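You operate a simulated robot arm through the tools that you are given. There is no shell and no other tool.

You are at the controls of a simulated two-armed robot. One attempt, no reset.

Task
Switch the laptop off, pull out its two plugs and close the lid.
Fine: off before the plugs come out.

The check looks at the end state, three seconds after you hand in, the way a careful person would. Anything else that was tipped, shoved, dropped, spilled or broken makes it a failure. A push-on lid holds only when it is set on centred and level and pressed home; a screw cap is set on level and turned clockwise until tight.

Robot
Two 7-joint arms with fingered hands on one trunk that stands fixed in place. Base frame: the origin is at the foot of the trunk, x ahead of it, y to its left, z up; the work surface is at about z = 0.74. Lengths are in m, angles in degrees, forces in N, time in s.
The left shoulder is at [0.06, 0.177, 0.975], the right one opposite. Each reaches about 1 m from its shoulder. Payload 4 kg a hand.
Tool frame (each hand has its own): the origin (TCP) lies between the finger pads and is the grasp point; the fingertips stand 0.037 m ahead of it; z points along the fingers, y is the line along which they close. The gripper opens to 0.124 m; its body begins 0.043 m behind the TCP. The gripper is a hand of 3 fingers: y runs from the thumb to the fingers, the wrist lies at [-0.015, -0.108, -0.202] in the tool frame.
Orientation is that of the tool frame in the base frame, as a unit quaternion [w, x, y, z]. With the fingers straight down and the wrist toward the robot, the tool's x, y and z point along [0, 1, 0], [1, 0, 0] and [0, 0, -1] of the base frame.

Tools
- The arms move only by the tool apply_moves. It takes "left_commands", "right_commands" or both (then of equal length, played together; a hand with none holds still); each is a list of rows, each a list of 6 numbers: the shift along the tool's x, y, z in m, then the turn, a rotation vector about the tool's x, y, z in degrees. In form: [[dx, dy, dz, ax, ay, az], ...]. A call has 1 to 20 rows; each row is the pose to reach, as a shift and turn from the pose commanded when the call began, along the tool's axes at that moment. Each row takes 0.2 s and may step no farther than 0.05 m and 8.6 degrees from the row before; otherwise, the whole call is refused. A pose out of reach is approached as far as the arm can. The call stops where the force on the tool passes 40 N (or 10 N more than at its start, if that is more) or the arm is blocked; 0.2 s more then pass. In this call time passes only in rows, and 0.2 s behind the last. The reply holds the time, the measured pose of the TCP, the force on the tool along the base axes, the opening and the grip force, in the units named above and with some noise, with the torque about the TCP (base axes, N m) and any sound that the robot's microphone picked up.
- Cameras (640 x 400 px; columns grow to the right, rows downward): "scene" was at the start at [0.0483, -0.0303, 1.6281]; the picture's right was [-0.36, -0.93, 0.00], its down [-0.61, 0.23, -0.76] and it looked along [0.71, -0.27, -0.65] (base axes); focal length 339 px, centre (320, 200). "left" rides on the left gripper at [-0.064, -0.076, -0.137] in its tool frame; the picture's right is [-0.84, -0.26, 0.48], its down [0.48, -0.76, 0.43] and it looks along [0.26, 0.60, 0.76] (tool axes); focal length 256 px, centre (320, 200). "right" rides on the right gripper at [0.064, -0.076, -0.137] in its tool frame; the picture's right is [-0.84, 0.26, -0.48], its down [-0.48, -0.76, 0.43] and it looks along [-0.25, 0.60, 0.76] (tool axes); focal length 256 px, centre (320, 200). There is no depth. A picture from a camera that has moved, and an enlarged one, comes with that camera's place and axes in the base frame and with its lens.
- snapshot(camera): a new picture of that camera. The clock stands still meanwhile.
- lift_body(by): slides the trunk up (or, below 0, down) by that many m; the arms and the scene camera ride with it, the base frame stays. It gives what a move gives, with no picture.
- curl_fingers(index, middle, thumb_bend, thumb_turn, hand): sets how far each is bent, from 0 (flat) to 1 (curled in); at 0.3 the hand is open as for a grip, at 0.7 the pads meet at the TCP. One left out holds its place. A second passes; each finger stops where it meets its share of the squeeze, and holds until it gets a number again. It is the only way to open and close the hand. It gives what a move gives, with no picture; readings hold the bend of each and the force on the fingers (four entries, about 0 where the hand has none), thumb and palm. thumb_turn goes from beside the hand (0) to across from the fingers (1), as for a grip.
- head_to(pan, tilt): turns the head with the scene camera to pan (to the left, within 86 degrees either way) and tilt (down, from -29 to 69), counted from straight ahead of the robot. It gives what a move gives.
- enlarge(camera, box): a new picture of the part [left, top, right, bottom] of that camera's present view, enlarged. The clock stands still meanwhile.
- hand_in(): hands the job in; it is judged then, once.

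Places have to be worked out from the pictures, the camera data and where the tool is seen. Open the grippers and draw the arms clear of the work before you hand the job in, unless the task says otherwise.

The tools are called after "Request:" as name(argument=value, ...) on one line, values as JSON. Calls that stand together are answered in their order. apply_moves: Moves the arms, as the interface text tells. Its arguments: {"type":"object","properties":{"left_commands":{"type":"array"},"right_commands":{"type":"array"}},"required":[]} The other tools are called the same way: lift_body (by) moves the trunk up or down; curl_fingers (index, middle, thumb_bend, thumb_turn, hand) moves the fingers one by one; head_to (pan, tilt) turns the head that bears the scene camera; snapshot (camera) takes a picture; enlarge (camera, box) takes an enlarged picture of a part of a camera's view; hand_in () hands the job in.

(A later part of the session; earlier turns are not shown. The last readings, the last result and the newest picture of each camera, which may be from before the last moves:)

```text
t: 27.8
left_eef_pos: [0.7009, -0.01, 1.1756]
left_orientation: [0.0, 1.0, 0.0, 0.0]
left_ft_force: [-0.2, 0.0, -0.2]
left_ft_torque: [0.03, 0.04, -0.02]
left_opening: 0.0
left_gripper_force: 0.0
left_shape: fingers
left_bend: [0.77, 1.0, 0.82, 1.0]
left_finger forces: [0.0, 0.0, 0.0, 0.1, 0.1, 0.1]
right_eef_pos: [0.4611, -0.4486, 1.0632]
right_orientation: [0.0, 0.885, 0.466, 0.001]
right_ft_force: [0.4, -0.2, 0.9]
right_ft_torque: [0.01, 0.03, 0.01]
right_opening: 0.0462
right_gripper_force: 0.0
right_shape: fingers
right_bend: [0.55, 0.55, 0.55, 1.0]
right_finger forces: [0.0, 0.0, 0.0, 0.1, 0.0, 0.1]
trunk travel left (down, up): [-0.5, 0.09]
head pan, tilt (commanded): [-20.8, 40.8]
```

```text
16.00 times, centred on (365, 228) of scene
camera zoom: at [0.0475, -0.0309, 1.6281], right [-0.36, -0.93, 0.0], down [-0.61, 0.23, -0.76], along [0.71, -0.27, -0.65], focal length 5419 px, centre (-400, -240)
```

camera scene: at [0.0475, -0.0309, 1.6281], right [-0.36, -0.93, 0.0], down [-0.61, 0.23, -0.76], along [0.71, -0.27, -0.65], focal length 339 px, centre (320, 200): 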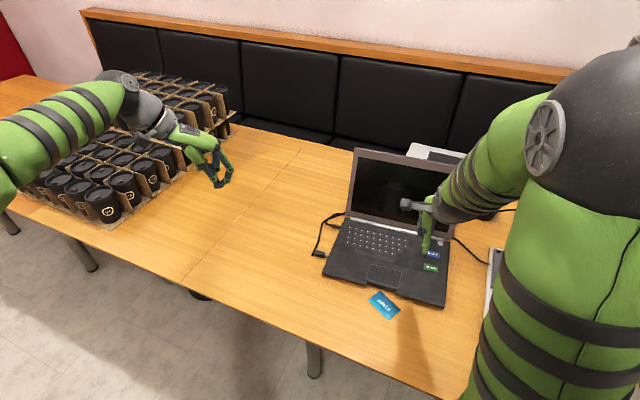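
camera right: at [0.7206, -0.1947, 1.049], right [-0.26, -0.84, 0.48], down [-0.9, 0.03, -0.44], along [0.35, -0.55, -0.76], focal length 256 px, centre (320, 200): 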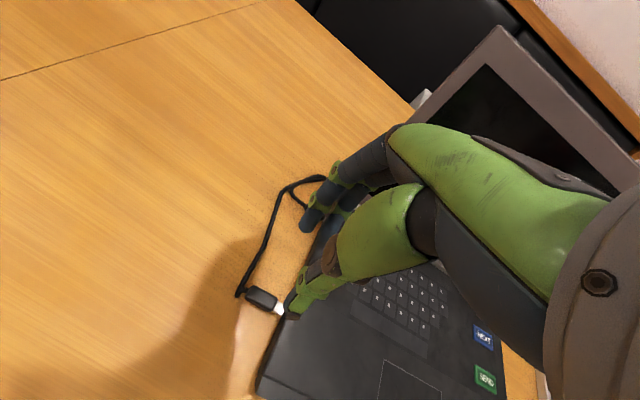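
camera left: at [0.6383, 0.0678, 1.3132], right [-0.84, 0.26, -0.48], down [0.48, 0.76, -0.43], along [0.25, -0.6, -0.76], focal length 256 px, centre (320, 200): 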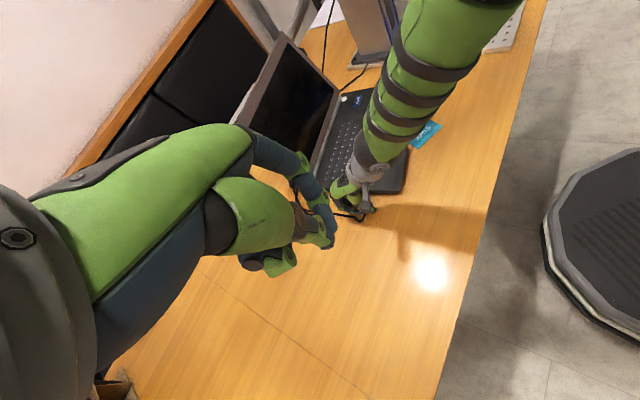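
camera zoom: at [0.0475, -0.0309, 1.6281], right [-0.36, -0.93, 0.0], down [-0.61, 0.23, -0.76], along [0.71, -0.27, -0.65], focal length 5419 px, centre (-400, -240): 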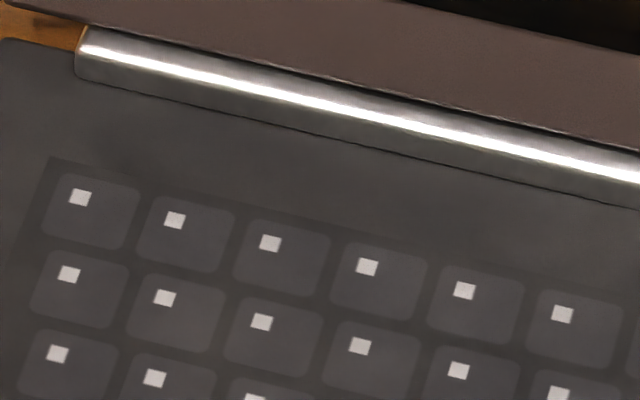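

I misjudged the box; the plug sits at scene (327, 255) and left (358, 200). Enlarging those spots.

Request:
enlarge(camera="scene", box=[308, 242, 348, 268])

Request:
enlarge(camera="left", box=[338, 185, 378, 215])

Request:
enlarge(camera="scene", box=[320, 205, 360, 235])

```text
15.38 times, centred on (328, 255) of scene
camera zoom: at [0.0475, -0.0309, 1.6281], right [-0.36, -0.93, 0.0], down [-0.61, 0.23, -0.76], along [0.71, -0.27, -0.65], focal length 5210 px, centre (197, -646)
```

zoom: 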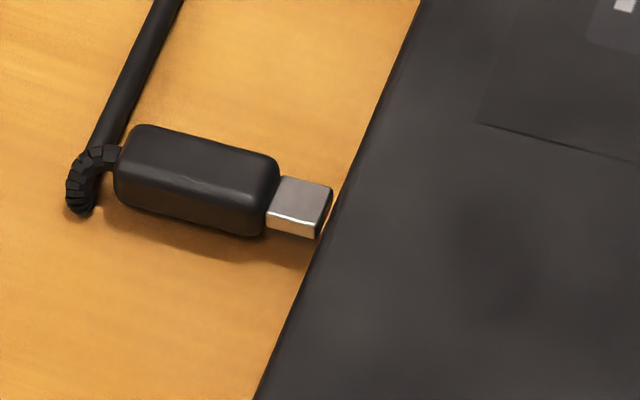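

```text
13.33 times, centred on (358, 200) of left
camera zoom: at [0.6372, 0.068, 1.3137], right [-0.84, 0.26, -0.48], down [0.48, 0.76, -0.43], along [0.26, -0.6, -0.76], focal length 3413 px, centre (-187, 200)
```

zoom: 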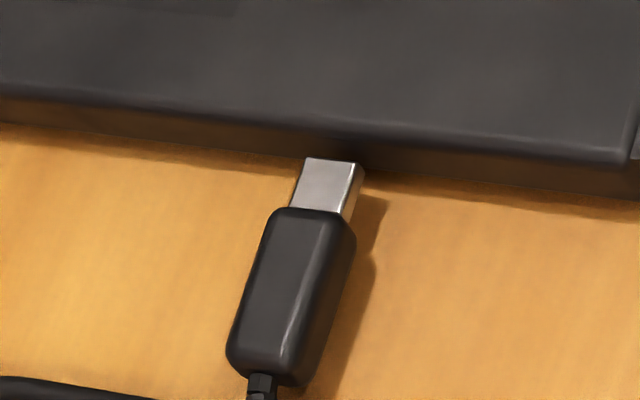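

```text
13.33 times, centred on (340, 220) of scene
camera zoom: at [0.0475, -0.0309, 1.6281], right [-0.36, -0.93, 0.0], down [-0.61, 0.23, -0.76], along [0.71, -0.27, -0.65], focal length 4516 px, centre (53, -67)
```

zoom: 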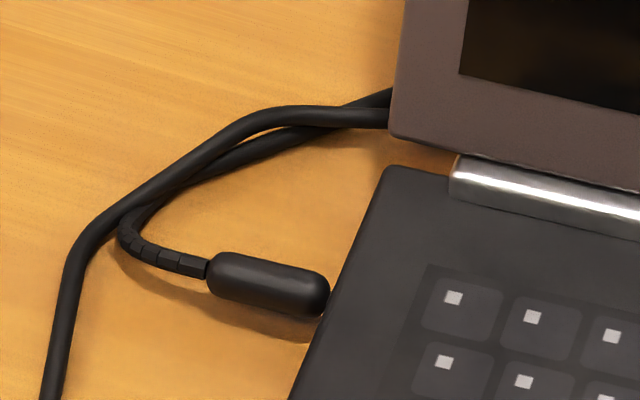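

The front plug is pulled past its socket (about 4 mm gap) but still floats at port height and carries the laptop along, so it isn't free yet. I'll use both hands: left hand pulls the plug while the right fist holds the laptop down on the touchpad. First the left hand comes over the plug.

Request:
apply_moves(left_commands=[[0.0048, 0.0356, 0.028, 0, 0, -6.4], [0.0096, 0.0711, 0.0565, 0, 0, -12.9], [0.0144, 0.1067, 0.0848, 0, 0, -19.3], [0.0192, 0.1423, 0.113, 0, 0, -25.7], [0.024, 0.1778, 0.1413, 0, 0, -32.2], [0.0289, 0.2134, 0.1695, 0, 0, -38.6], [0.0337, 0.249, 0.1978, 0, 0, -45.1], [0.0385, 0.2845, 0.226, 0, 0, -51.5]])

Request:
curl_fingers(hand="left", index=0.55, middle=0.55, thumb_bend=0.55, thumb_turn=1.0)

Request:
snapshot(camera="left")

Request:
snapshot(camera="scene")

```text
t: 29.6
left_eef_pos: [0.7397, -0.2905, 0.9489]
left_orientation: [0.0, 0.9, 0.437, 0.0]
left_ft_force: [-0.1, -0.2, -0.7]
left_ft_torque: [0.02, 0.04, -0.03]
left_opening: 0.0
left_gripper_force: 0.0
left_shape: fingers
left_bend: [0.77, 1.0, 0.82, 1.0]
left_finger forces: [0.0, 0.0, 0.1, 0.1, 0.0, 0.0]
right_eef_pos: [0.4602, -0.4483, 1.0637]
right_orientation: [0.0, 0.884, 0.468, 0.0]
right_ft_force: [0.1, -0.8, 0.0]
right_ft_torque: [0.0, 0.01, -0.04]
right_opening: 0.0461
right_gripper_force: 0.0
right_shape: fingers
right_bend: [0.55, 0.55, 0.55, 1.0]
right_finger forces: [0.0, 0.0, 0.1, 0.1, 0.0, 0.0]
trunk travel left (down, up): [-0.5, 0.09]
head pan, tilt (commanded): [-20.8, 40.8]
```

```text
t: 30.6
left_eef_pos: [0.7412, -0.2911, 0.9505]
left_orientation: [0.001, 0.901, 0.435, 0.0]
left_ft_force: [-0.1, -0.9, 0.5]
left_ft_torque: [0.02, -0.01, 0.01]
left_opening: 0.0465
left_gripper_force: 0.0
left_shape: fingers
left_bend: [0.55, 0.55, 0.55, 1.0]
left_finger forces: [0.0, 0.0, 0.0, 0.1, 0.0, 0.0]
right_eef_pos: [0.4618, -0.4476, 1.0648]
right_orientation: [0.0, 0.884, 0.467, 0.001]
right_ft_force: [0.3, -0.1, 0.6]
right_ft_torque: [-0.01, 0.0, 0.0]
right_opening: 0.0463
right_gripper_force: 0.1
right_shape: fingers
right_bend: [0.55, 0.55, 0.55, 1.0]
right_finger forces: [0.1, 0.0, 0.0, 0.0, 0.0, 0.1]
trunk travel left (down, up): [-0.5, 0.09]
head pan, tilt (commanded): [-20.8, 40.8]
```

```text
taken
camera left: at [0.6413, -0.2923, 1.0879], right [-0.72, -0.5, -0.48], down [-0.29, 0.85, -0.43], along [0.63, -0.17, -0.76], focal length 256 px, centre (320, 200)
```

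left: 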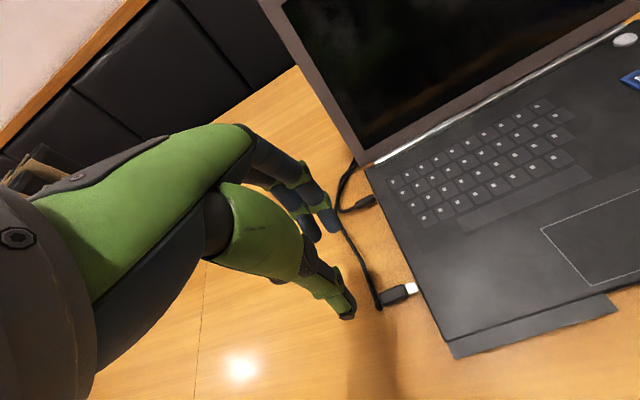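

```text
taken
camera scene: at [0.0483, -0.0304, 1.6281], right [-0.36, -0.93, 0.0], down [-0.61, 0.23, -0.76], along [0.71, -0.27, -0.65], focal length 339 px, centre (320, 200)
```

scene: 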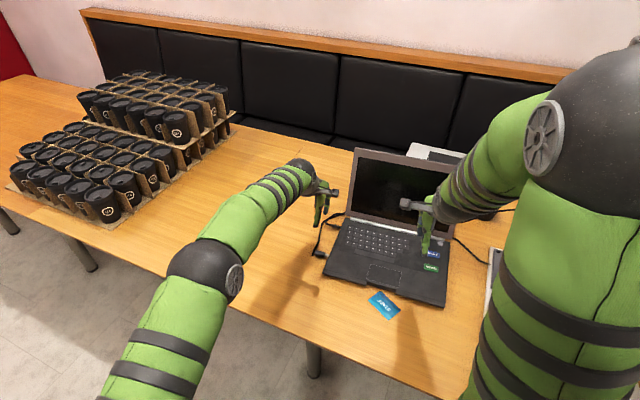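

The left hand camera now looks at the plug from the laptop's side. Let me enlarge it to see the metal end and the socket.

Request:
enlarge(camera="left", box=[360, 260, 460, 330])

Request:
enlarge(camera="left", box=[310, 150, 410, 230])

Request:
enlarge(camera="scene", box=[300, 180, 400, 280])

```text
5.71 times, centred on (410, 295) of left
camera zoom: at [0.6413, -0.2923, 1.0879], right [-0.72, -0.5, -0.48], down [-0.29, 0.85, -0.43], along [0.63, -0.17, -0.76], focal length 1463 px, centre (-194, -343)
```

zoom: 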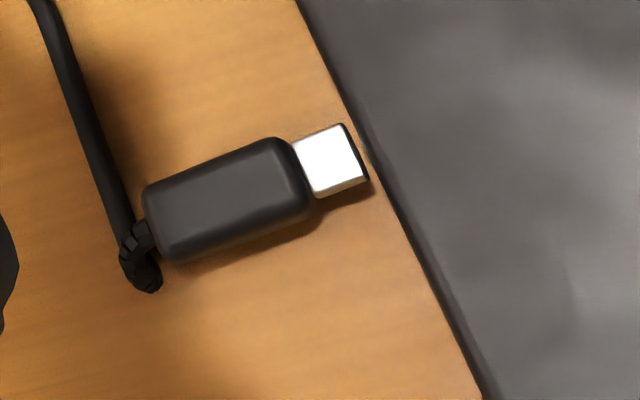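

```text
5.00 times, centred on (360, 190) of left
camera zoom: at [0.6413, -0.2923, 1.0879], right [-0.72, -0.5, -0.48], down [-0.29, 0.85, -0.43], along [0.63, -0.17, -0.76], focal length 1280 px, centre (120, 250)
```

zoom: 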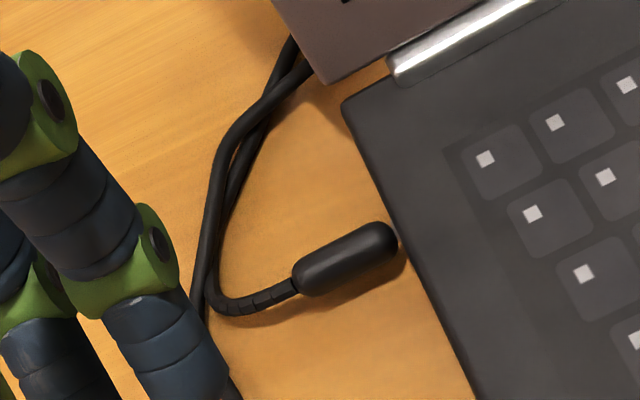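

```text
4.00 times, centred on (350, 230) of scene
camera zoom: at [0.0483, -0.0304, 1.6281], right [-0.36, -0.93, 0.0], down [-0.61, 0.23, -0.76], along [0.71, -0.27, -0.65], focal length 1355 px, centre (200, 80)
```

zoom: 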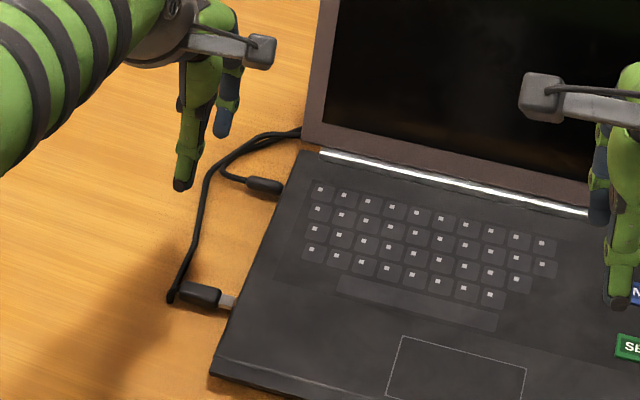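

In this view the metal end is plainly outside with its hollow end showing, a few mm from the side. I'll grip it with the left hand and test a gentle outward pull while watching with this camera; first descending, shifted slightly toward the laptop to stay off the cable.

Request:
apply_moves(left_commands=[[-0.003, 0, 0.04, 0, 0, 0], [-0.006, 0, 0.08, 0, 0, 0], [-0.006, 0, 0.12, 0, 0, 0]])

Request:
snapshot(camera="left")

Request:
enlarge(camera="left", box=[260, 150, 460, 330])

```text
t: 31.4
left_eef_pos: [0.7383, -0.2964, 0.8281]
left_orientation: [0.002, 0.901, 0.434, 0.0]
left_ft_force: [0.5, -0.7, 0.1]
left_ft_torque: [0.03, 0.03, 0.04]
left_opening: 0.0463
left_gripper_force: 0.0
left_shape: fingers
left_bend: [0.55, 0.55, 0.55, 1.0]
left_finger forces: [0.1, 0.0, 0.0, 0.0, 0.0, 0.0]
right_eef_pos: [0.4613, -0.4478, 1.0648]
right_orientation: [0.0, 0.885, 0.466, 0.001]
right_ft_force: [0.6, -0.5, 0.7]
right_ft_torque: [0.02, 0.0, -0.01]
right_opening: 0.0465
right_gripper_force: 0.1
right_shape: fingers
right_bend: [0.55, 0.55, 0.55, 1.0]
right_finger forces: [0.1, 0.1, 0.0, 0.1, 0.0, 0.0]
trunk travel left (down, up): [-0.5, 0.09]
head pan, tilt (commanded): [-20.8, 40.8]
```

```text
taken
camera left: at [0.6393, -0.2977, 0.9659], right [-0.72, -0.5, -0.48], down [-0.29, 0.85, -0.44], along [0.63, -0.17, -0.76], focal length 256 px, centre (320, 200)
```

left: 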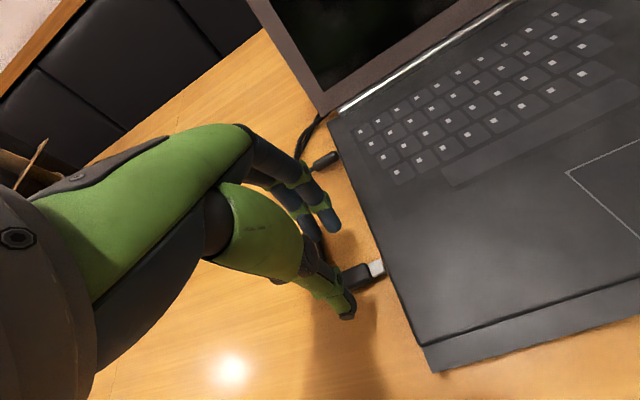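

```text
2.22 times, centred on (360, 240) of left
camera zoom: at [0.6393, -0.2977, 0.9659], right [-0.72, -0.5, -0.48], down [-0.29, 0.85, -0.44], along [0.63, -0.17, -0.76], focal length 569 px, centre (231, 111)
```

zoom: 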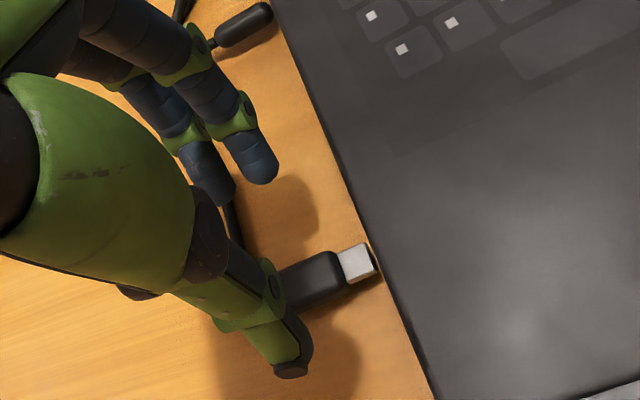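

The plug is still between thumb and fingers in line with the hand. Descending the last 4 cm.

Request:
apply_moves(left_commands=[[0, 0, 0.02, 0, 0, 0], [0, 0, 0.034, 0, 0, 0], [0, 0, 0.042, 0, 0, 0]])

Request:
enlarge(camera="left", box=[260, 170, 400, 310])

```text
t: 32.2
left_eef_pos: [0.737, -0.2975, 0.7868]
left_orientation: [0.0, 0.901, 0.434, 0.0]
left_ft_force: [0.4, -0.5, 0.2]
left_ft_torque: [0.02, -0.01, 0.0]
left_opening: 0.0464
left_gripper_force: 0.0
left_shape: fingers
left_bend: [0.55, 0.55, 0.55, 1.0]
left_finger forces: [0.0, 0.1, 0.0, 0.0, 0.0, 0.0]
right_eef_pos: [0.4613, -0.4483, 1.0642]
right_orientation: [-0.001, 0.884, 0.467, 0.0]
right_ft_force: [-0.3, 0.2, 0.0]
right_ft_torque: [-0.01, -0.03, 0.0]
right_opening: 0.0465
right_gripper_force: 0.0
right_shape: fingers
right_bend: [0.55, 0.55, 0.55, 1.0]
right_finger forces: [0.0, 0.0, 0.0, 0.0, 0.1, 0.1]
trunk travel left (down, up): [-0.5, 0.09]
head pan, tilt (commanded): [-20.8, 40.8]
```

```text
2.86 times, centred on (330, 240) of left
camera zoom: at [0.6379, -0.2988, 0.9248], right [-0.72, -0.5, -0.48], down [-0.29, 0.85, -0.43], along [0.63, -0.17, -0.76], focal length 731 px, centre (291, 86)
```

zoom: 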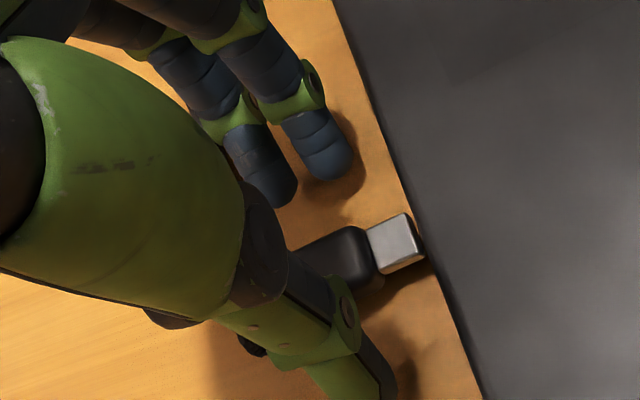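

Plug is between index/middle and thumb. I'll lower 3 mm and close to grip.

Request:
apply_moves(left_commands=[[0, 0, 0.003, 0, 0, 0]])

Request:
curl_fingers(hand="left", index=0.62, middle=0.62, thumb_bend=0.62)

Request:
curl_fingers(hand="left", index=0.76, middle=0.76, thumb_bend=0.68)

Request:
enlarge(camera="left", box=[260, 170, 400, 310])

```text
t: 32.6
left_eef_pos: [0.7369, -0.2979, 0.7838]
left_orientation: [0.0, 0.901, 0.434, 0.0]
left_ft_force: [0.0, -0.6, -0.2]
left_ft_torque: [0.0, 0.0, -0.03]
left_opening: 0.0464
left_gripper_force: 0.0
left_shape: fingers
left_bend: [0.55, 0.55, 0.55, 1.0]
left_finger forces: [0.1, 0.0, 0.0, 0.0, 0.0, 0.0]
right_eef_pos: [0.4622, -0.4488, 1.064]
right_orientation: [0.0, 0.885, 0.466, 0.001]
right_ft_force: [0.1, 0.1, -0.5]
right_ft_torque: [0.03, -0.01, 0.02]
right_opening: 0.0463
right_gripper_force: 0.1
right_shape: fingers
right_bend: [0.55, 0.55, 0.55, 1.0]
right_finger forces: [0.0, 0.0, 0.0, 0.0, 0.0, 0.0]
trunk travel left (down, up): [-0.5, 0.09]
head pan, tilt (commanded): [-20.8, 40.8]
```

```text
t: 33.6
left_eef_pos: [0.7378, -0.2973, 0.7851]
left_orientation: [0.0, 0.901, 0.435, 0.0]
left_ft_force: [-0.4, 0.0, 0.7]
left_ft_torque: [0.01, 0.03, -0.01]
left_opening: 0.0261
left_gripper_force: 0.0
left_shape: fingers
left_bend: [0.62, 0.62, 0.62, 1.0]
left_finger forces: [0.1, 0.0, 0.0, 0.0, 0.6, 0.1]
right_eef_pos: [0.4616, -0.4478, 1.0646]
right_orientation: [0.0, 0.885, 0.466, 0.001]
right_ft_force: [-1.0, 0.1, 0.3]
right_ft_torque: [0.0, 0.02, 0.0]
right_opening: 0.0463
right_gripper_force: 0.1
right_shape: fingers
right_bend: [0.55, 0.55, 0.55, 1.0]
right_finger forces: [0.1, 0.0, 0.1, 0.1, 0.1, 0.0]
trunk travel left (down, up): [-0.5, 0.09]
head pan, tilt (commanded): [-20.8, 40.8]
```

```text
t: 34.6
left_eef_pos: [0.7379, -0.2968, 0.7835]
left_orientation: [-0.001, 0.9, 0.435, 0.0]
left_ft_force: [2.1, -1.9, 0.0]
left_ft_torque: [0.01, 0.04, -0.02]
left_opening: 0.0166
left_gripper_force: 18.6
left_shape: fingers
left_bend: [0.73, 0.72, 0.63, 1.0]
left_finger forces: [9.7, 9.4, 0.0, 0.0, 18.0, 0.1]
right_eef_pos: [0.4616, -0.4488, 1.0632]
right_orientation: [-0.001, 0.885, 0.466, 0.001]
right_ft_force: [-0.8, 0.8, -0.1]
right_ft_torque: [-0.03, -0.01, 0.02]
right_opening: 0.0466
right_gripper_force: 0.1
right_shape: fingers
right_bend: [0.55, 0.55, 0.55, 1.0]
right_finger forces: [0.1, 0.0, 0.0, 0.0, 0.0, 0.1]
trunk travel left (down, up): [-0.5, 0.09]
head pan, tilt (commanded): [-20.8, 40.8]
```

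```text
2.86 times, centred on (330, 240) of left
camera zoom: at [0.638, -0.2992, 0.9215], right [-0.72, -0.5, -0.48], down [-0.29, 0.85, -0.43], along [0.63, -0.17, -0.76], focal length 731 px, centre (291, 86)
```

zoom: 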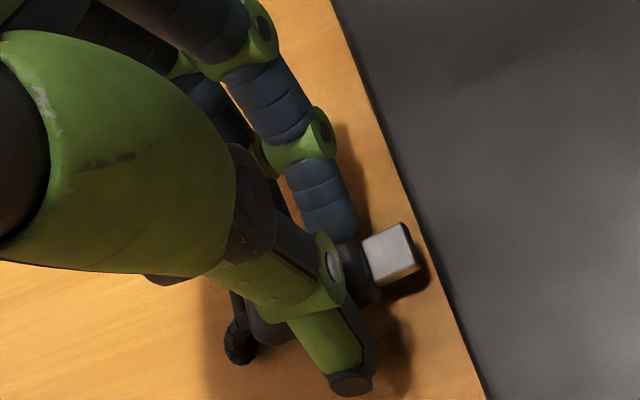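

Gripped at 18 N. Now a small outward test pull of 8 mm.

Request:
apply_moves(left_commands=[[0.003, 0, 0, 0, 0, 0], [0.006, 0, 0, 0, 0, 0], [0.008, 0, 0, 0, 0, 0]])

Request:
enlarge(camera="left", box=[260, 170, 400, 310])

Request:
enlarge(camera="scene", box=[310, 140, 510, 320])

```text
t: 35.4
left_eef_pos: [0.7414, -0.2925, 0.7839]
left_orientation: [0.0, 0.9, 0.435, -0.001]
left_ft_force: [-1.9, -5.7, 0.2]
left_ft_torque: [-0.08, 0.12, -0.04]
left_opening: 0.0172
left_gripper_force: 18.7
left_shape: fingers
left_bend: [0.73, 0.73, 0.63, 1.0]
left_finger forces: [9.7, 9.6, 0.0, 0.0, 18.6, 0.1]
right_eef_pos: [0.4605, -0.4481, 1.0633]
right_orientation: [0.0, 0.884, 0.467, 0.001]
right_ft_force: [0.5, 0.5, 0.5]
right_ft_torque: [0.02, 0.02, -0.01]
right_opening: 0.0461
right_gripper_force: 0.0
right_shape: fingers
right_bend: [0.55, 0.55, 0.55, 1.0]
right_finger forces: [0.0, 0.0, 0.0, 0.0, 0.1, 0.0]
trunk travel left (down, up): [-0.5, 0.09]
head pan, tilt (commanded): [-20.8, 40.8]
```

```text
2.86 times, centred on (330, 240) of left
camera zoom: at [0.6421, -0.2942, 0.9219], right [-0.72, -0.5, -0.48], down [-0.29, 0.85, -0.43], along [0.62, -0.17, -0.76], focal length 731 px, centre (291, 86)
```

zoom: 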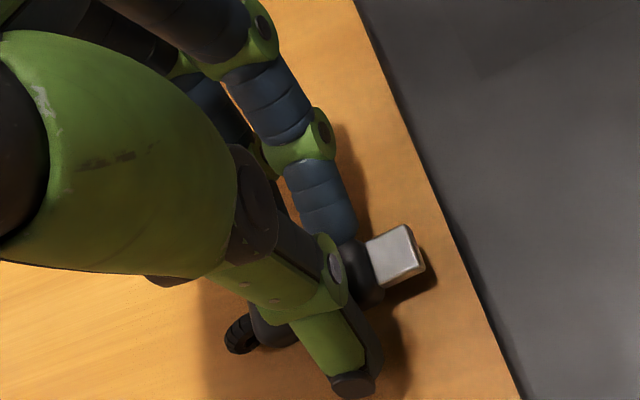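

```text
2.22 times, centred on (410, 230) of scene
camera zoom: at [0.0487, -0.0311, 1.628], right [-0.36, -0.93, 0.0], down [-0.61, 0.23, -0.76], along [0.71, -0.27, -0.65], focal length 753 px, centre (120, 133)
```

zoom: 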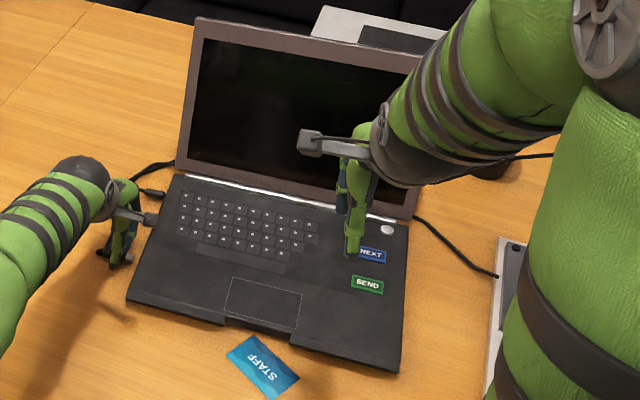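

The gap between metal end and laptop has grown to over 1 cm without moving the laptop, against a 5.5 N spring-like pull; the stiff cable entangled with the other cable may be the cause. I'll bring the right hand (as a fist) over the touchpad, turned so its camera sees the plugs and cables.

Request:
curl_fingers(hand="right", index=1.0, middle=1.0, thumb_bend=0.3, thumb_turn=0.6)

Request:
apply_moves(right_commands=[[0.008, 0.012, 0.0, 0, 0, -7.4], [0.016, 0.024, 0.0, 0, 0, -14.9], [0.024, 0.036, 0.0, 0, 0, -22.3], [0.032, 0.048, 0.02, 0, 0, -29.8], [0.04, 0.06, 0.04, 0, 0, -37.2], [0.048, 0.072, 0.06, 0, 0, -44.6], [0.056, 0.084, 0.08, 0, 0, -52.1], [0.0634, 0.0947, 0.095, 0, 0, -59.5]])

Request:
snapshot(camera="right")

Request:
snapshot(camera="scene")

```text
t: 36.4
left_eef_pos: [0.7416, -0.2921, 0.785]
left_orientation: [0.0, 0.901, 0.433, 0.0]
left_ft_force: [-2.7, -7.1, 0.2]
left_ft_torque: [-0.17, 0.18, -0.02]
left_opening: 0.0168
left_gripper_force: 19.7
left_shape: fingers
left_bend: [0.73, 0.73, 0.63, 1.0]
left_finger forces: [10.0, 10.1, 0.0, 0.0, 18.8, 0.0]
right_eef_pos: [0.462, -0.4479, 1.0648]
right_orientation: [0.0, 0.884, 0.467, 0.0]
right_ft_force: [-0.3, -0.3, 0.5]
right_ft_torque: [0.0, -0.01, -0.02]
right_opening: 0.0894
right_gripper_force: 0.0
right_shape: fingers
right_bend: [1.0, 1.0, 0.3, 0.59]
right_finger forces: [0.1, 0.1, 0.0, 0.0, 0.1, 0.0]
trunk travel left (down, up): [-0.5, 0.09]
head pan, tilt (commanded): [-20.8, 40.8]
```

```text
t: 38.4
left_eef_pos: [0.7413, -0.2931, 0.7855]
left_orientation: [0.002, 0.9, 0.435, 0.0]
left_ft_force: [-2.6, -11.0, 2.4]
left_ft_torque: [-0.37, 0.04, 0.02]
left_opening: 0.0163
left_gripper_force: 19.8
left_shape: fingers
left_bend: [0.75, 0.74, 0.62, 1.0]
left_finger forces: [12.0, 12.4, 0.0, 0.1, 14.6, 0.0]
right_eef_pos: [0.5895, -0.4185, 0.9761]
right_orientation: [0.009, 0.513, 0.859, 0.005]
right_ft_force: [-0.2, 0.3, 1.4]
right_ft_torque: [-0.04, 0.05, -0.02]
right_opening: 0.0899
right_gripper_force: 0.1
right_shape: fingers
right_bend: [1.0, 1.0, 0.3, 0.59]
right_finger forces: [0.0, 0.0, 0.1, 0.1, 0.0, 0.1]
right hand out of reach, approached as far as the arm can: row 4
trunk travel left (down, up): [-0.5, 0.09]
head pan, tilt (commanded): [-20.8, 40.8]
stopped in row 8 (right hand): the arm was blocked; the commanded pose is now the measured one
```

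```text
taken
camera right: at [0.4887, -0.3995, 1.1111], right [0.61, -0.62, 0.5], down [-0.43, -0.79, -0.44], along [0.66, 0.06, -0.75], focal length 256 px, centre (320, 200)
```

right: 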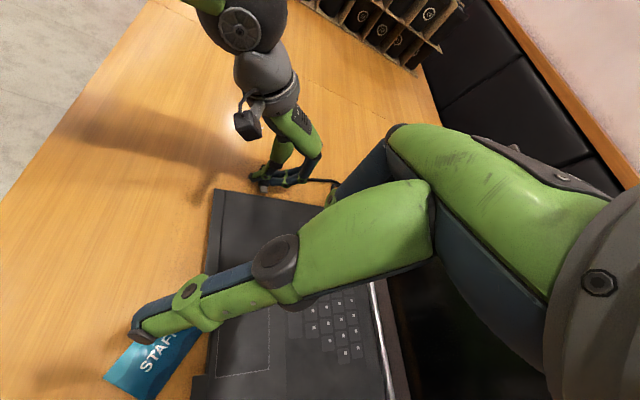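

```text
taken
camera scene: at [0.049, -0.0294, 1.6282], right [-0.36, -0.93, 0.0], down [-0.61, 0.23, -0.76], along [0.71, -0.27, -0.65], focal length 339 px, centre (320, 200)
```

scene: 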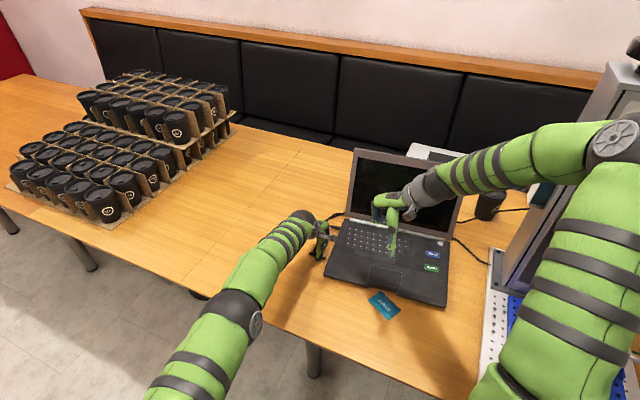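

The right arm reported "blocked" near the end of that move, though its tool force is small, so something up the arm may be touching. I'll look at the right elbow, the column fixture and the left grip before moving anything.

Request:
enlarge(camera="scene", box=[440, 60, 640, 300])

Request:
enlarge(camera="scene", box=[280, 140, 480, 320])

Request:
enlarge(camera="left", box=[220, 120, 460, 340])

Request:
enlarge(camera="right", box=[200, 100, 380, 240])

```text
1.67 times, centred on (540, 180) of scene
camera zoom: at [0.049, -0.0294, 1.6282], right [-0.36, -0.93, 0.0], down [-0.61, 0.23, -0.76], along [0.71, -0.27, -0.65], focal length 564 px, centre (-47, 233)
```

zoom: 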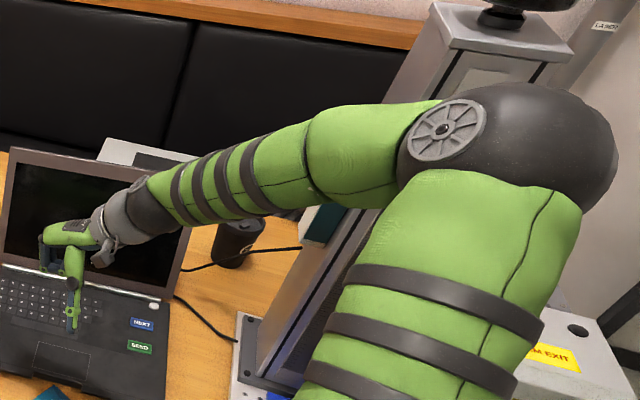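

```text
2.22 times, centred on (380, 230) of scene
camera zoom: at [0.049, -0.0294, 1.6282], right [-0.36, -0.93, 0.0], down [-0.61, 0.23, -0.76], along [0.71, -0.27, -0.65], focal length 753 px, centre (187, 133)
```

zoom: 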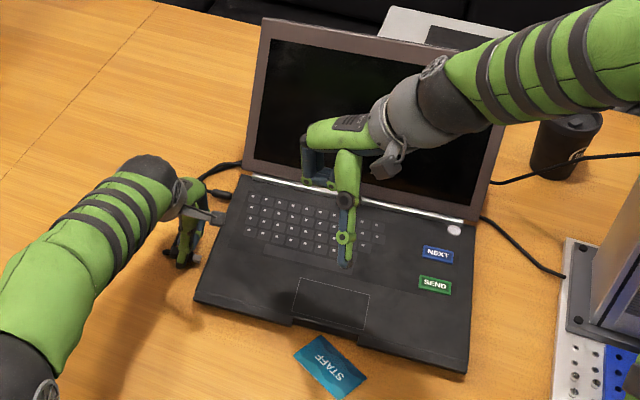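

```text
1.82 times, centred on (340, 230) of left
camera zoom: at [0.6423, -0.294, 0.9237], right [-0.72, -0.5, -0.48], down [-0.29, 0.85, -0.44], along [0.63, -0.18, -0.76], focal length 465 px, centre (284, 146)
```

zoom: 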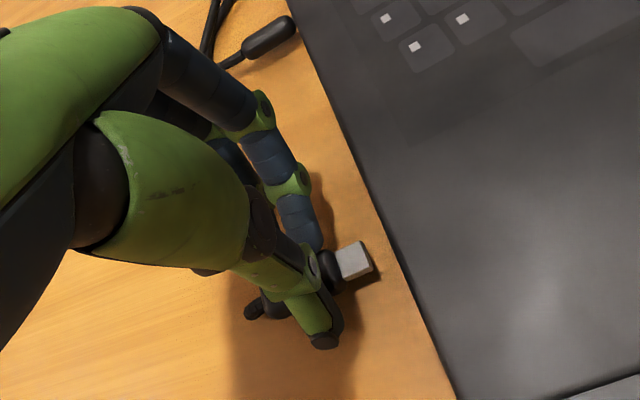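

```text
2.86 times, centred on (290, 170) of right
camera zoom: at [0.4887, -0.3995, 1.1111], right [0.61, -0.62, 0.5], down [-0.43, -0.79, -0.44], along [0.66, 0.06, -0.75], focal length 731 px, centre (406, 286)
```

zoom: 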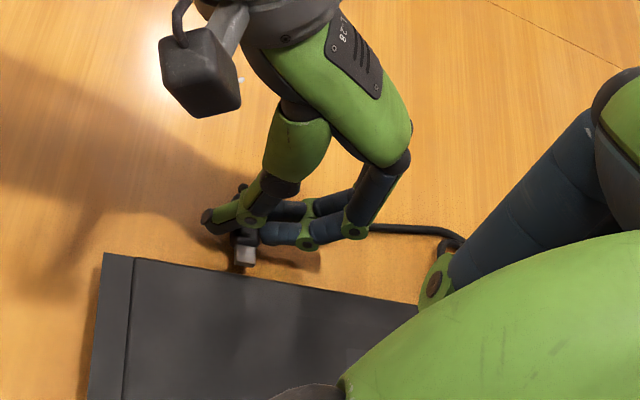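

The right arm's elbow is well clear of the column, so it was at its own joint limits. Meanwhile the pull on the left hand rose to ~10 N with no motion of mine; I'll measure the plug-to-laptop gap again at high zoom.

Request:
enlarge(camera="left", box=[320, 220, 420, 300])

Request:
enlarge(camera="right", box=[240, 150, 300, 210])

```text
5.00 times, centred on (370, 260) of left
camera zoom: at [0.6423, -0.294, 0.9237], right [-0.72, -0.5, -0.48], down [-0.29, 0.85, -0.44], along [0.63, -0.18, -0.76], focal length 1280 px, centre (70, -100)
```

zoom: 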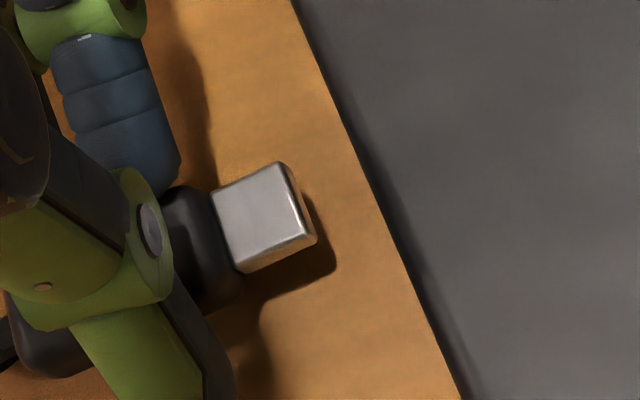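

```text
6.67 times, centred on (270, 180) of right
camera zoom: at [0.4887, -0.3995, 1.1111], right [0.61, -0.62, 0.5], down [-0.43, -0.79, -0.44], along [0.66, 0.06, -0.75], focal length 1707 px, centre (653, 333)
```

zoom: 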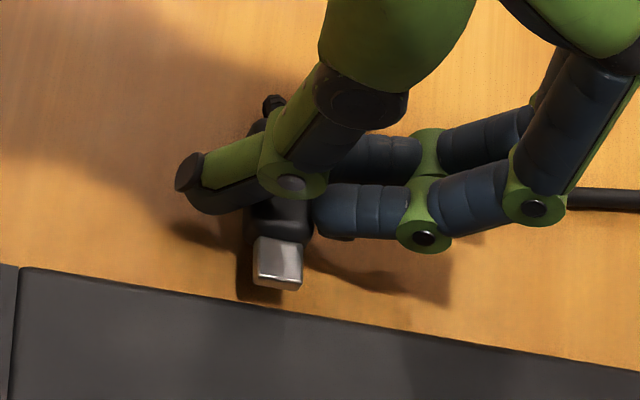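

The gap is now ~14 mm with a steady spring-like pull toward the socket of ~1 N/mm. To find out if it frees with a firmer pull, I'll steady the laptop: turn the right hand back to an easy yaw, fold its thumb and come over the touchpad.

Request:
apply_moves(right_commands=[[0.0, 0.0, 0.0, 0, 0, 7.6], [0.0, 0.0, 0.0, 0, 0, 15.2], [0.0, 0.0, 0.0, 0, 0, 22.8], [-0.01, 0.0, 0.0, 0, 0, 30.4], [-0.02, 0.0, 0.0, 0, 0, 38]])

Request:
curl_fingers(hand="right", index=1.0, middle=1.0, thumb_bend=1.0, thumb_turn=1.0)

Request:
snapshot(camera="right")

Request:
enlarge(camera="scene", box=[280, 140, 480, 320])

```text
t: 39.6
left_eef_pos: [0.7442, -0.2925, 0.7855]
left_orientation: [0.001, 0.9, 0.435, 0.0]
left_ft_force: [-2.5, -11.7, 4.9]
left_ft_torque: [-0.38, 0.03, 0.06]
left_opening: 0.0161
left_gripper_force: 21.3
left_shape: fingers
left_bend: [0.75, 0.74, 0.62, 1.0]
left_finger forces: [14.0, 12.9, 0.1, 0.1, 15.3, 0.1]
right_eef_pos: [0.5962, -0.4394, 0.9764]
right_orientation: [0.006, 0.767, 0.642, 0.008]
right_ft_force: [-0.3, -0.2, -0.5]
right_ft_torque: [-0.04, 0.01, -0.02]
right_opening: 0.0899
right_gripper_force: 0.2
right_shape: fingers
right_bend: [1.0, 1.0, 0.3, 0.59]
right_finger forces: [0.0, 0.1, 0.0, 0.0, 0.0, 0.0]
trunk travel left (down, up): [-0.5, 0.09]
head pan, tilt (commanded): [-20.8, 40.8]
```

```text
t: 40.6
left_eef_pos: [0.7419, -0.2916, 0.7865]
left_orientation: [0.0, 0.901, 0.435, 0.002]
left_ft_force: [-2.7, -14.6, 7.9]
left_ft_torque: [-0.49, 0.03, 0.09]
left_opening: 0.0164
left_gripper_force: 21.8
left_shape: fingers
left_bend: [0.75, 0.74, 0.62, 1.0]
left_finger forces: [14.8, 13.6, 0.0, 0.0, 15.4, 0.0]
right_eef_pos: [0.5975, -0.4399, 0.9768]
right_orientation: [0.006, 0.765, 0.643, 0.009]
right_ft_force: [-0.3, 0.7, -0.1]
right_ft_torque: [-0.04, 0.01, 0.01]
right_opening: 0.0649
right_gripper_force: 0.1
right_shape: fingers
right_bend: [1.0, 1.0, 1.0, 0.9]
right_finger forces: [0.0, 0.0, 0.1, 0.0, 0.0, 0.0]
trunk travel left (down, up): [-0.5, 0.09]
head pan, tilt (commanded): [-20.8, 40.8]
```

```text
taken
camera right: at [0.5301, -0.3643, 1.1115], right [0.1, -0.87, 0.48], down [-0.82, -0.34, -0.45], along [0.56, -0.35, -0.75], focal length 256 px, centre (320, 200)
```

right: 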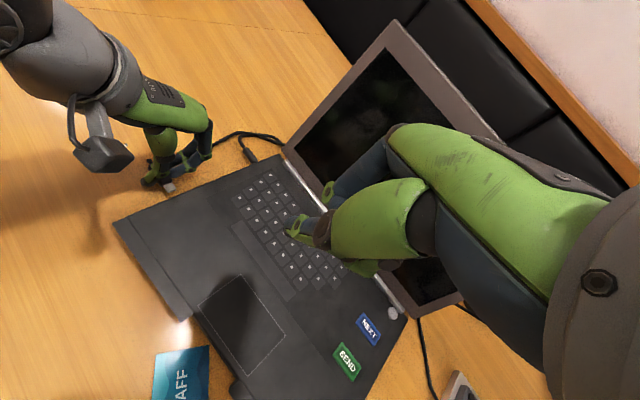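

```text
2.22 times, centred on (380, 230) of scene
camera zoom: at [0.0476, -0.0313, 1.6281], right [-0.36, -0.93, 0.0], down [-0.61, 0.23, -0.76], along [0.71, -0.27, -0.65], focal length 753 px, centre (187, 133)
```

zoom: 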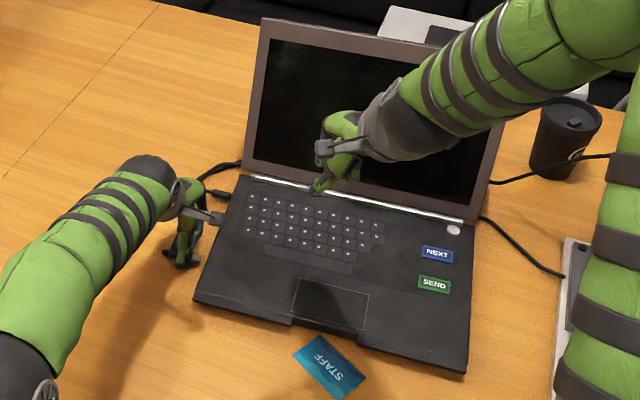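

The force on the left hand keeps building (13 N, plus 8 N upward) while the laptop stays put, so the load seems to be from fingers working against the table/cable rather than the laptop. Let me look at the grip closely.

Request:
enlarge(camera="left", box=[270, 190, 420, 310])

Request:
enlarge(camera="right", box=[120, 110, 300, 230])

```text
3.33 times, centred on (345, 250) of left
camera zoom: at [0.6424, -0.2938, 0.9234], right [-0.72, -0.5, -0.48], down [-0.29, 0.85, -0.44], along [0.63, -0.17, -0.76], focal length 853 px, centre (237, 33)
```

zoom: 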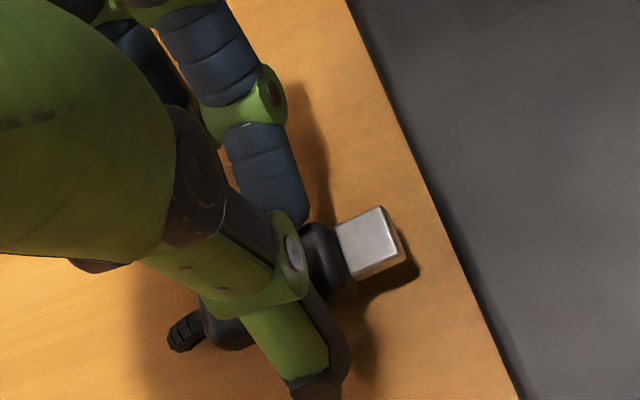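

```text
3.33 times, centred on (210, 170) of right
camera zoom: at [0.5301, -0.3643, 1.1115], right [0.1, -0.87, 0.48], down [-0.82, -0.34, -0.45], along [0.56, -0.35, -0.75], focal length 853 px, centre (687, 300)
```

zoom: 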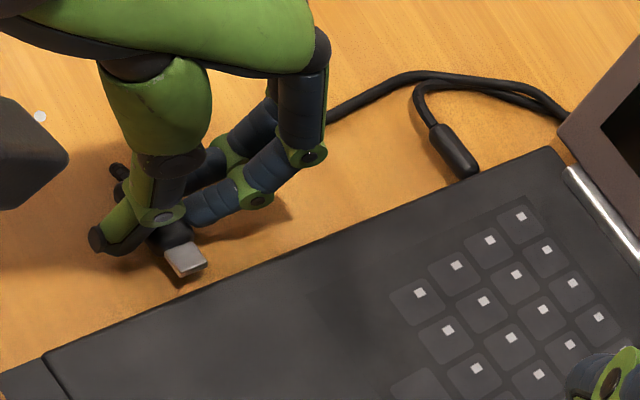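

From the right camera the plug is clearly apart from the laptop and both cables are slack. The upward force suggests the fingertips press the table, so I'll lift the held plug 15 mm and see whether anything follows.

Request:
apply_moves(left_commands=[[0, 0, -0.005, 0, 0, 0], [0, 0, -0.01, 0, 0, 0], [0, 0, -0.015, 0, 0, 0]])

Request:
enlarge(camera="right", box=[120, 110, 300, 230])

Request:
enlarge(camera="left", box=[270, 190, 420, 310])

```text
t: 41.4
left_eef_pos: [0.7408, -0.2922, 0.7988]
left_orientation: [0.0, 0.901, 0.435, 0.0]
left_ft_force: [-0.7, 0.4, 0.0]
left_ft_torque: [0.01, 0.0, 0.02]
left_opening: 0.0066
left_gripper_force: 0.2
left_shape: fingers
left_bend: [0.75, 0.76, 0.66, 1.0]
left_finger forces: [0.1, 0.0, 0.1, 0.0, 0.1, 0.0]
right_eef_pos: [0.5978, -0.4387, 0.9764]
right_orientation: [0.006, 0.766, 0.643, 0.01]
right_ft_force: [0.2, -0.2, 0.7]
right_ft_torque: [0.0, 0.01, 0.0]
right_opening: 0.065
right_gripper_force: 0.1
right_shape: fingers
right_bend: [1.0, 1.0, 1.0, 0.9]
right_finger forces: [0.0, 0.0, 0.0, 0.0, 0.0, 0.0]
trunk travel left (down, up): [-0.5, 0.09]
head pan, tilt (commanded): [-20.8, 40.8]
```

```text
3.33 times, centred on (210, 170) of right
camera zoom: at [0.5305, -0.3645, 1.1111], right [0.1, -0.87, 0.48], down [-0.82, -0.34, -0.45], along [0.56, -0.35, -0.75], focal length 853 px, centre (687, 300)
```

zoom: 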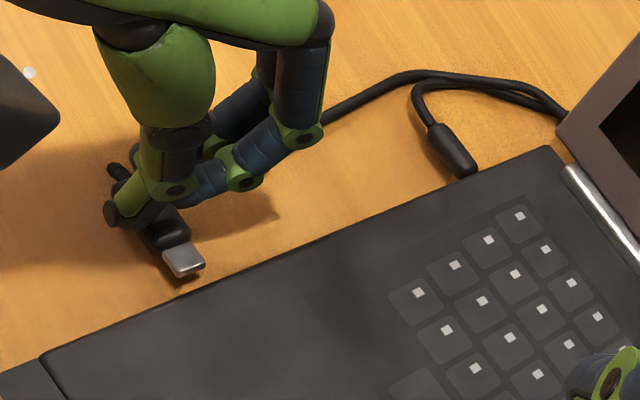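

```text
3.33 times, centred on (345, 250) of left
camera zoom: at [0.6426, -0.2934, 0.9365], right [-0.72, -0.49, -0.48], down [-0.29, 0.85, -0.43], along [0.63, -0.17, -0.76], focal length 853 px, centre (237, 33)
```

zoom: 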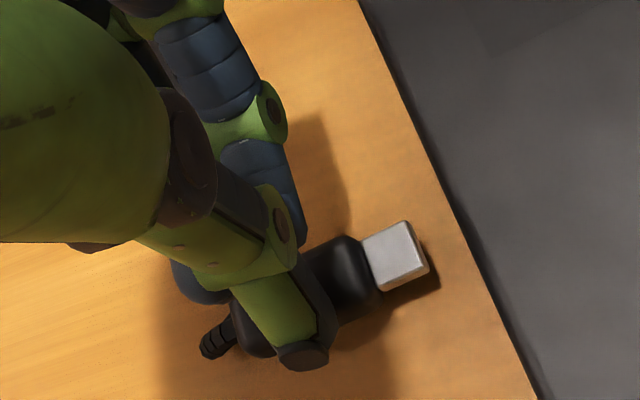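

The fingers slipped off the plug, which stayed put with a ~12 mm gap and the laptop was not lifted this time. I'll open the left hand and re-grip the plug properly to carry it a bit further away.

Request:
curl_fingers(hand="left", index=0.5, middle=0.5, thumb_bend=0.5)

Request:
apply_moves(left_commands=[[0, 0, -0.03, 0, 0, 0], [0, 0, -0.06, 0, 0, 0]])

Request:
enlarge(camera="right", box=[120, 110, 300, 230])

Request:
enlarge(camera="left", box=[270, 170, 470, 330])

```text
t: 42.4
left_eef_pos: [0.7425, -0.2914, 0.7999]
left_orientation: [0.001, 0.901, 0.434, 0.0]
left_ft_force: [-0.2, -0.3, 0.0]
left_ft_torque: [-0.02, 0.0, -0.03]
left_opening: 0.0616
left_gripper_force: 0.0
left_shape: fingers
left_bend: [0.5, 0.5, 0.5, 1.0]
left_finger forces: [0.0, 0.1, 0.0, 0.1, 0.0, 0.0]
right_eef_pos: [0.5971, -0.4391, 0.9769]
right_orientation: [0.006, 0.765, 0.644, 0.009]
right_ft_force: [0.0, 0.2, -0.8]
right_ft_torque: [0.01, 0.01, -0.02]
right_opening: 0.0648
right_gripper_force: 0.1
right_shape: fingers
right_bend: [1.0, 1.0, 1.0, 0.9]
right_finger forces: [0.1, 0.1, 0.0, 0.0, 0.0, 0.1]
trunk travel left (down, up): [-0.5, 0.09]
head pan, tilt (commanded): [-20.8, 40.8]
```

```text
t: 43.0
left_eef_pos: [0.7415, -0.2911, 0.8599]
left_orientation: [0.0, 0.9, 0.435, 0.0]
left_ft_force: [0.4, -0.3, 0.8]
left_ft_torque: [0.0, -0.01, 0.0]
left_opening: 0.0621
left_gripper_force: 0.0
left_shape: fingers
left_bend: [0.5, 0.5, 0.5, 1.0]
left_finger forces: [0.0, 0.0, 0.1, 0.0, 0.1, 0.0]
right_eef_pos: [0.5968, -0.4391, 0.9772]
right_orientation: [0.007, 0.765, 0.643, 0.009]
right_ft_force: [-0.1, 0.7, -0.3]
right_ft_torque: [-0.02, 0.0, 0.0]
right_opening: 0.0645
right_gripper_force: 0.1
right_shape: fingers
right_bend: [1.0, 1.0, 1.0, 0.9]
right_finger forces: [0.1, 0.0, 0.0, 0.1, 0.0, 0.0]
trunk travel left (down, up): [-0.5, 0.09]
head pan, tilt (commanded): [-20.8, 40.8]
```

```text
3.33 times, centred on (210, 170) of right
camera zoom: at [0.5304, -0.3635, 1.1115], right [0.1, -0.87, 0.48], down [-0.82, -0.35, -0.45], along [0.56, -0.35, -0.75], focal length 853 px, centre (687, 300)
```

zoom: 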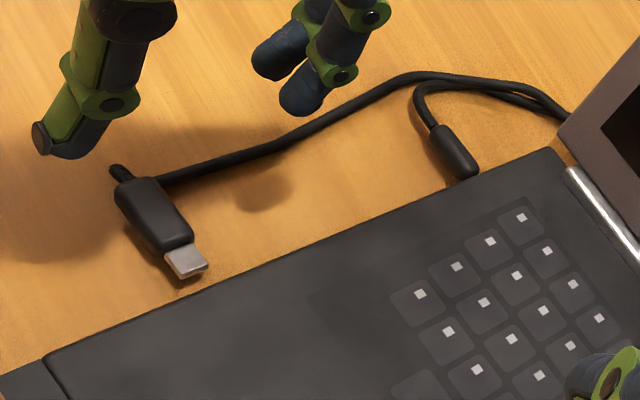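

```text
2.50 times, centred on (370, 250) of left
camera zoom: at [0.6435, -0.2922, 0.9974], right [-0.72, -0.5, -0.48], down [-0.29, 0.85, -0.43], along [0.63, -0.17, -0.76], focal length 640 px, centre (195, 75)
```

zoom: 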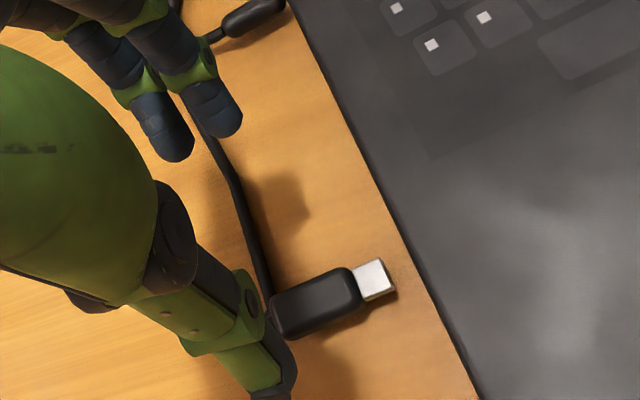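

The plug lies clear by ~12 mm. Last time my outer finger likely pinched the cable that runs beside the plug; I'll re-grip a bit closer to the laptop to miss the cable, then draw the plug further out.

Request:
apply_moves(left_commands=[[-0.003, -0.005, 0.02, 0, 0, 0], [-0.004, -0.006, 0.045, 0, 0, 0], [-0.004, -0.006, 0.065, 0, 0, 0], [-0.004, -0.006, 0.073, 0, 0, 0]])

Request:
enlarge(camera="left", box=[270, 170, 420, 310])

Request:
enlarge(camera="right", box=[120, 110, 300, 230])

```text
t: 44.0
left_eef_pos: [0.7351, -0.2902, 0.7877]
left_orientation: [0.001, 0.9, 0.435, 0.001]
left_ft_force: [-0.4, 0.4, 0.6]
left_ft_torque: [-0.05, -0.01, 0.02]
left_opening: 0.0619
left_gripper_force: 0.1
left_shape: fingers
left_bend: [0.5, 0.5, 0.5, 1.0]
left_finger forces: [0.1, 0.0, 0.0, 0.1, 0.0, 0.0]
right_eef_pos: [0.5977, -0.4408, 0.9765]
right_orientation: [0.006, 0.765, 0.644, 0.009]
right_ft_force: [-0.4, -0.8, -0.7]
right_ft_torque: [-0.06, -0.01, -0.01]
right_opening: 0.0648
right_gripper_force: 0.1
right_shape: fingers
right_bend: [1.0, 1.0, 1.0, 0.9]
right_finger forces: [0.1, 0.0, 0.0, 0.0, 0.0, 0.1]
trunk travel left (down, up): [-0.5, 0.09]
head pan, tilt (commanded): [-20.8, 40.8]
```

```text
2.86 times, centred on (345, 240) of left
camera zoom: at [0.6349, -0.2924, 0.9242], right [-0.72, -0.5, -0.48], down [-0.29, 0.85, -0.44], along [0.63, -0.17, -0.76], focal length 731 px, centre (249, 86)
```

zoom: 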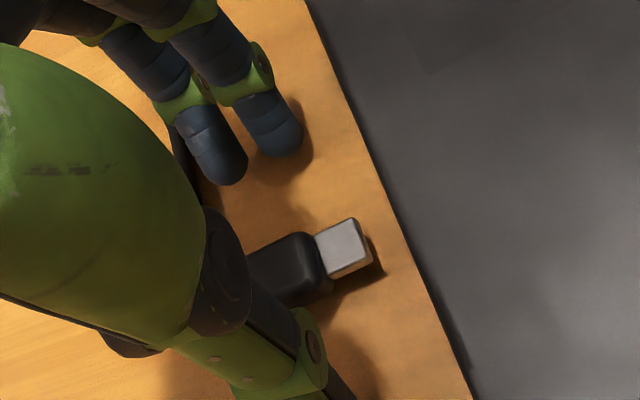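

```text
3.33 times, centred on (210, 170) of right
camera zoom: at [0.5307, -0.3635, 1.1114], right [0.1, -0.87, 0.48], down [-0.82, -0.35, -0.45], along [0.56, -0.35, -0.75], focal length 853 px, centre (687, 300)
```

zoom: 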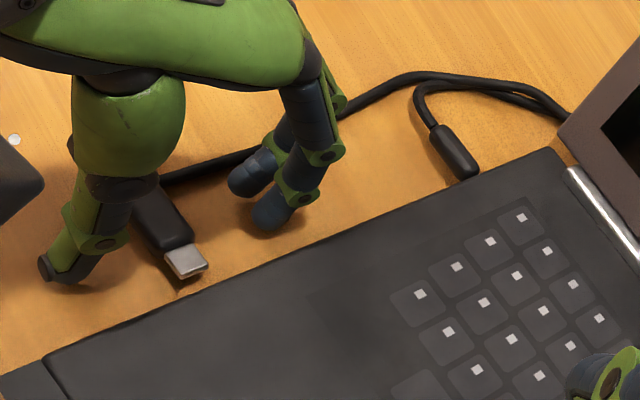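

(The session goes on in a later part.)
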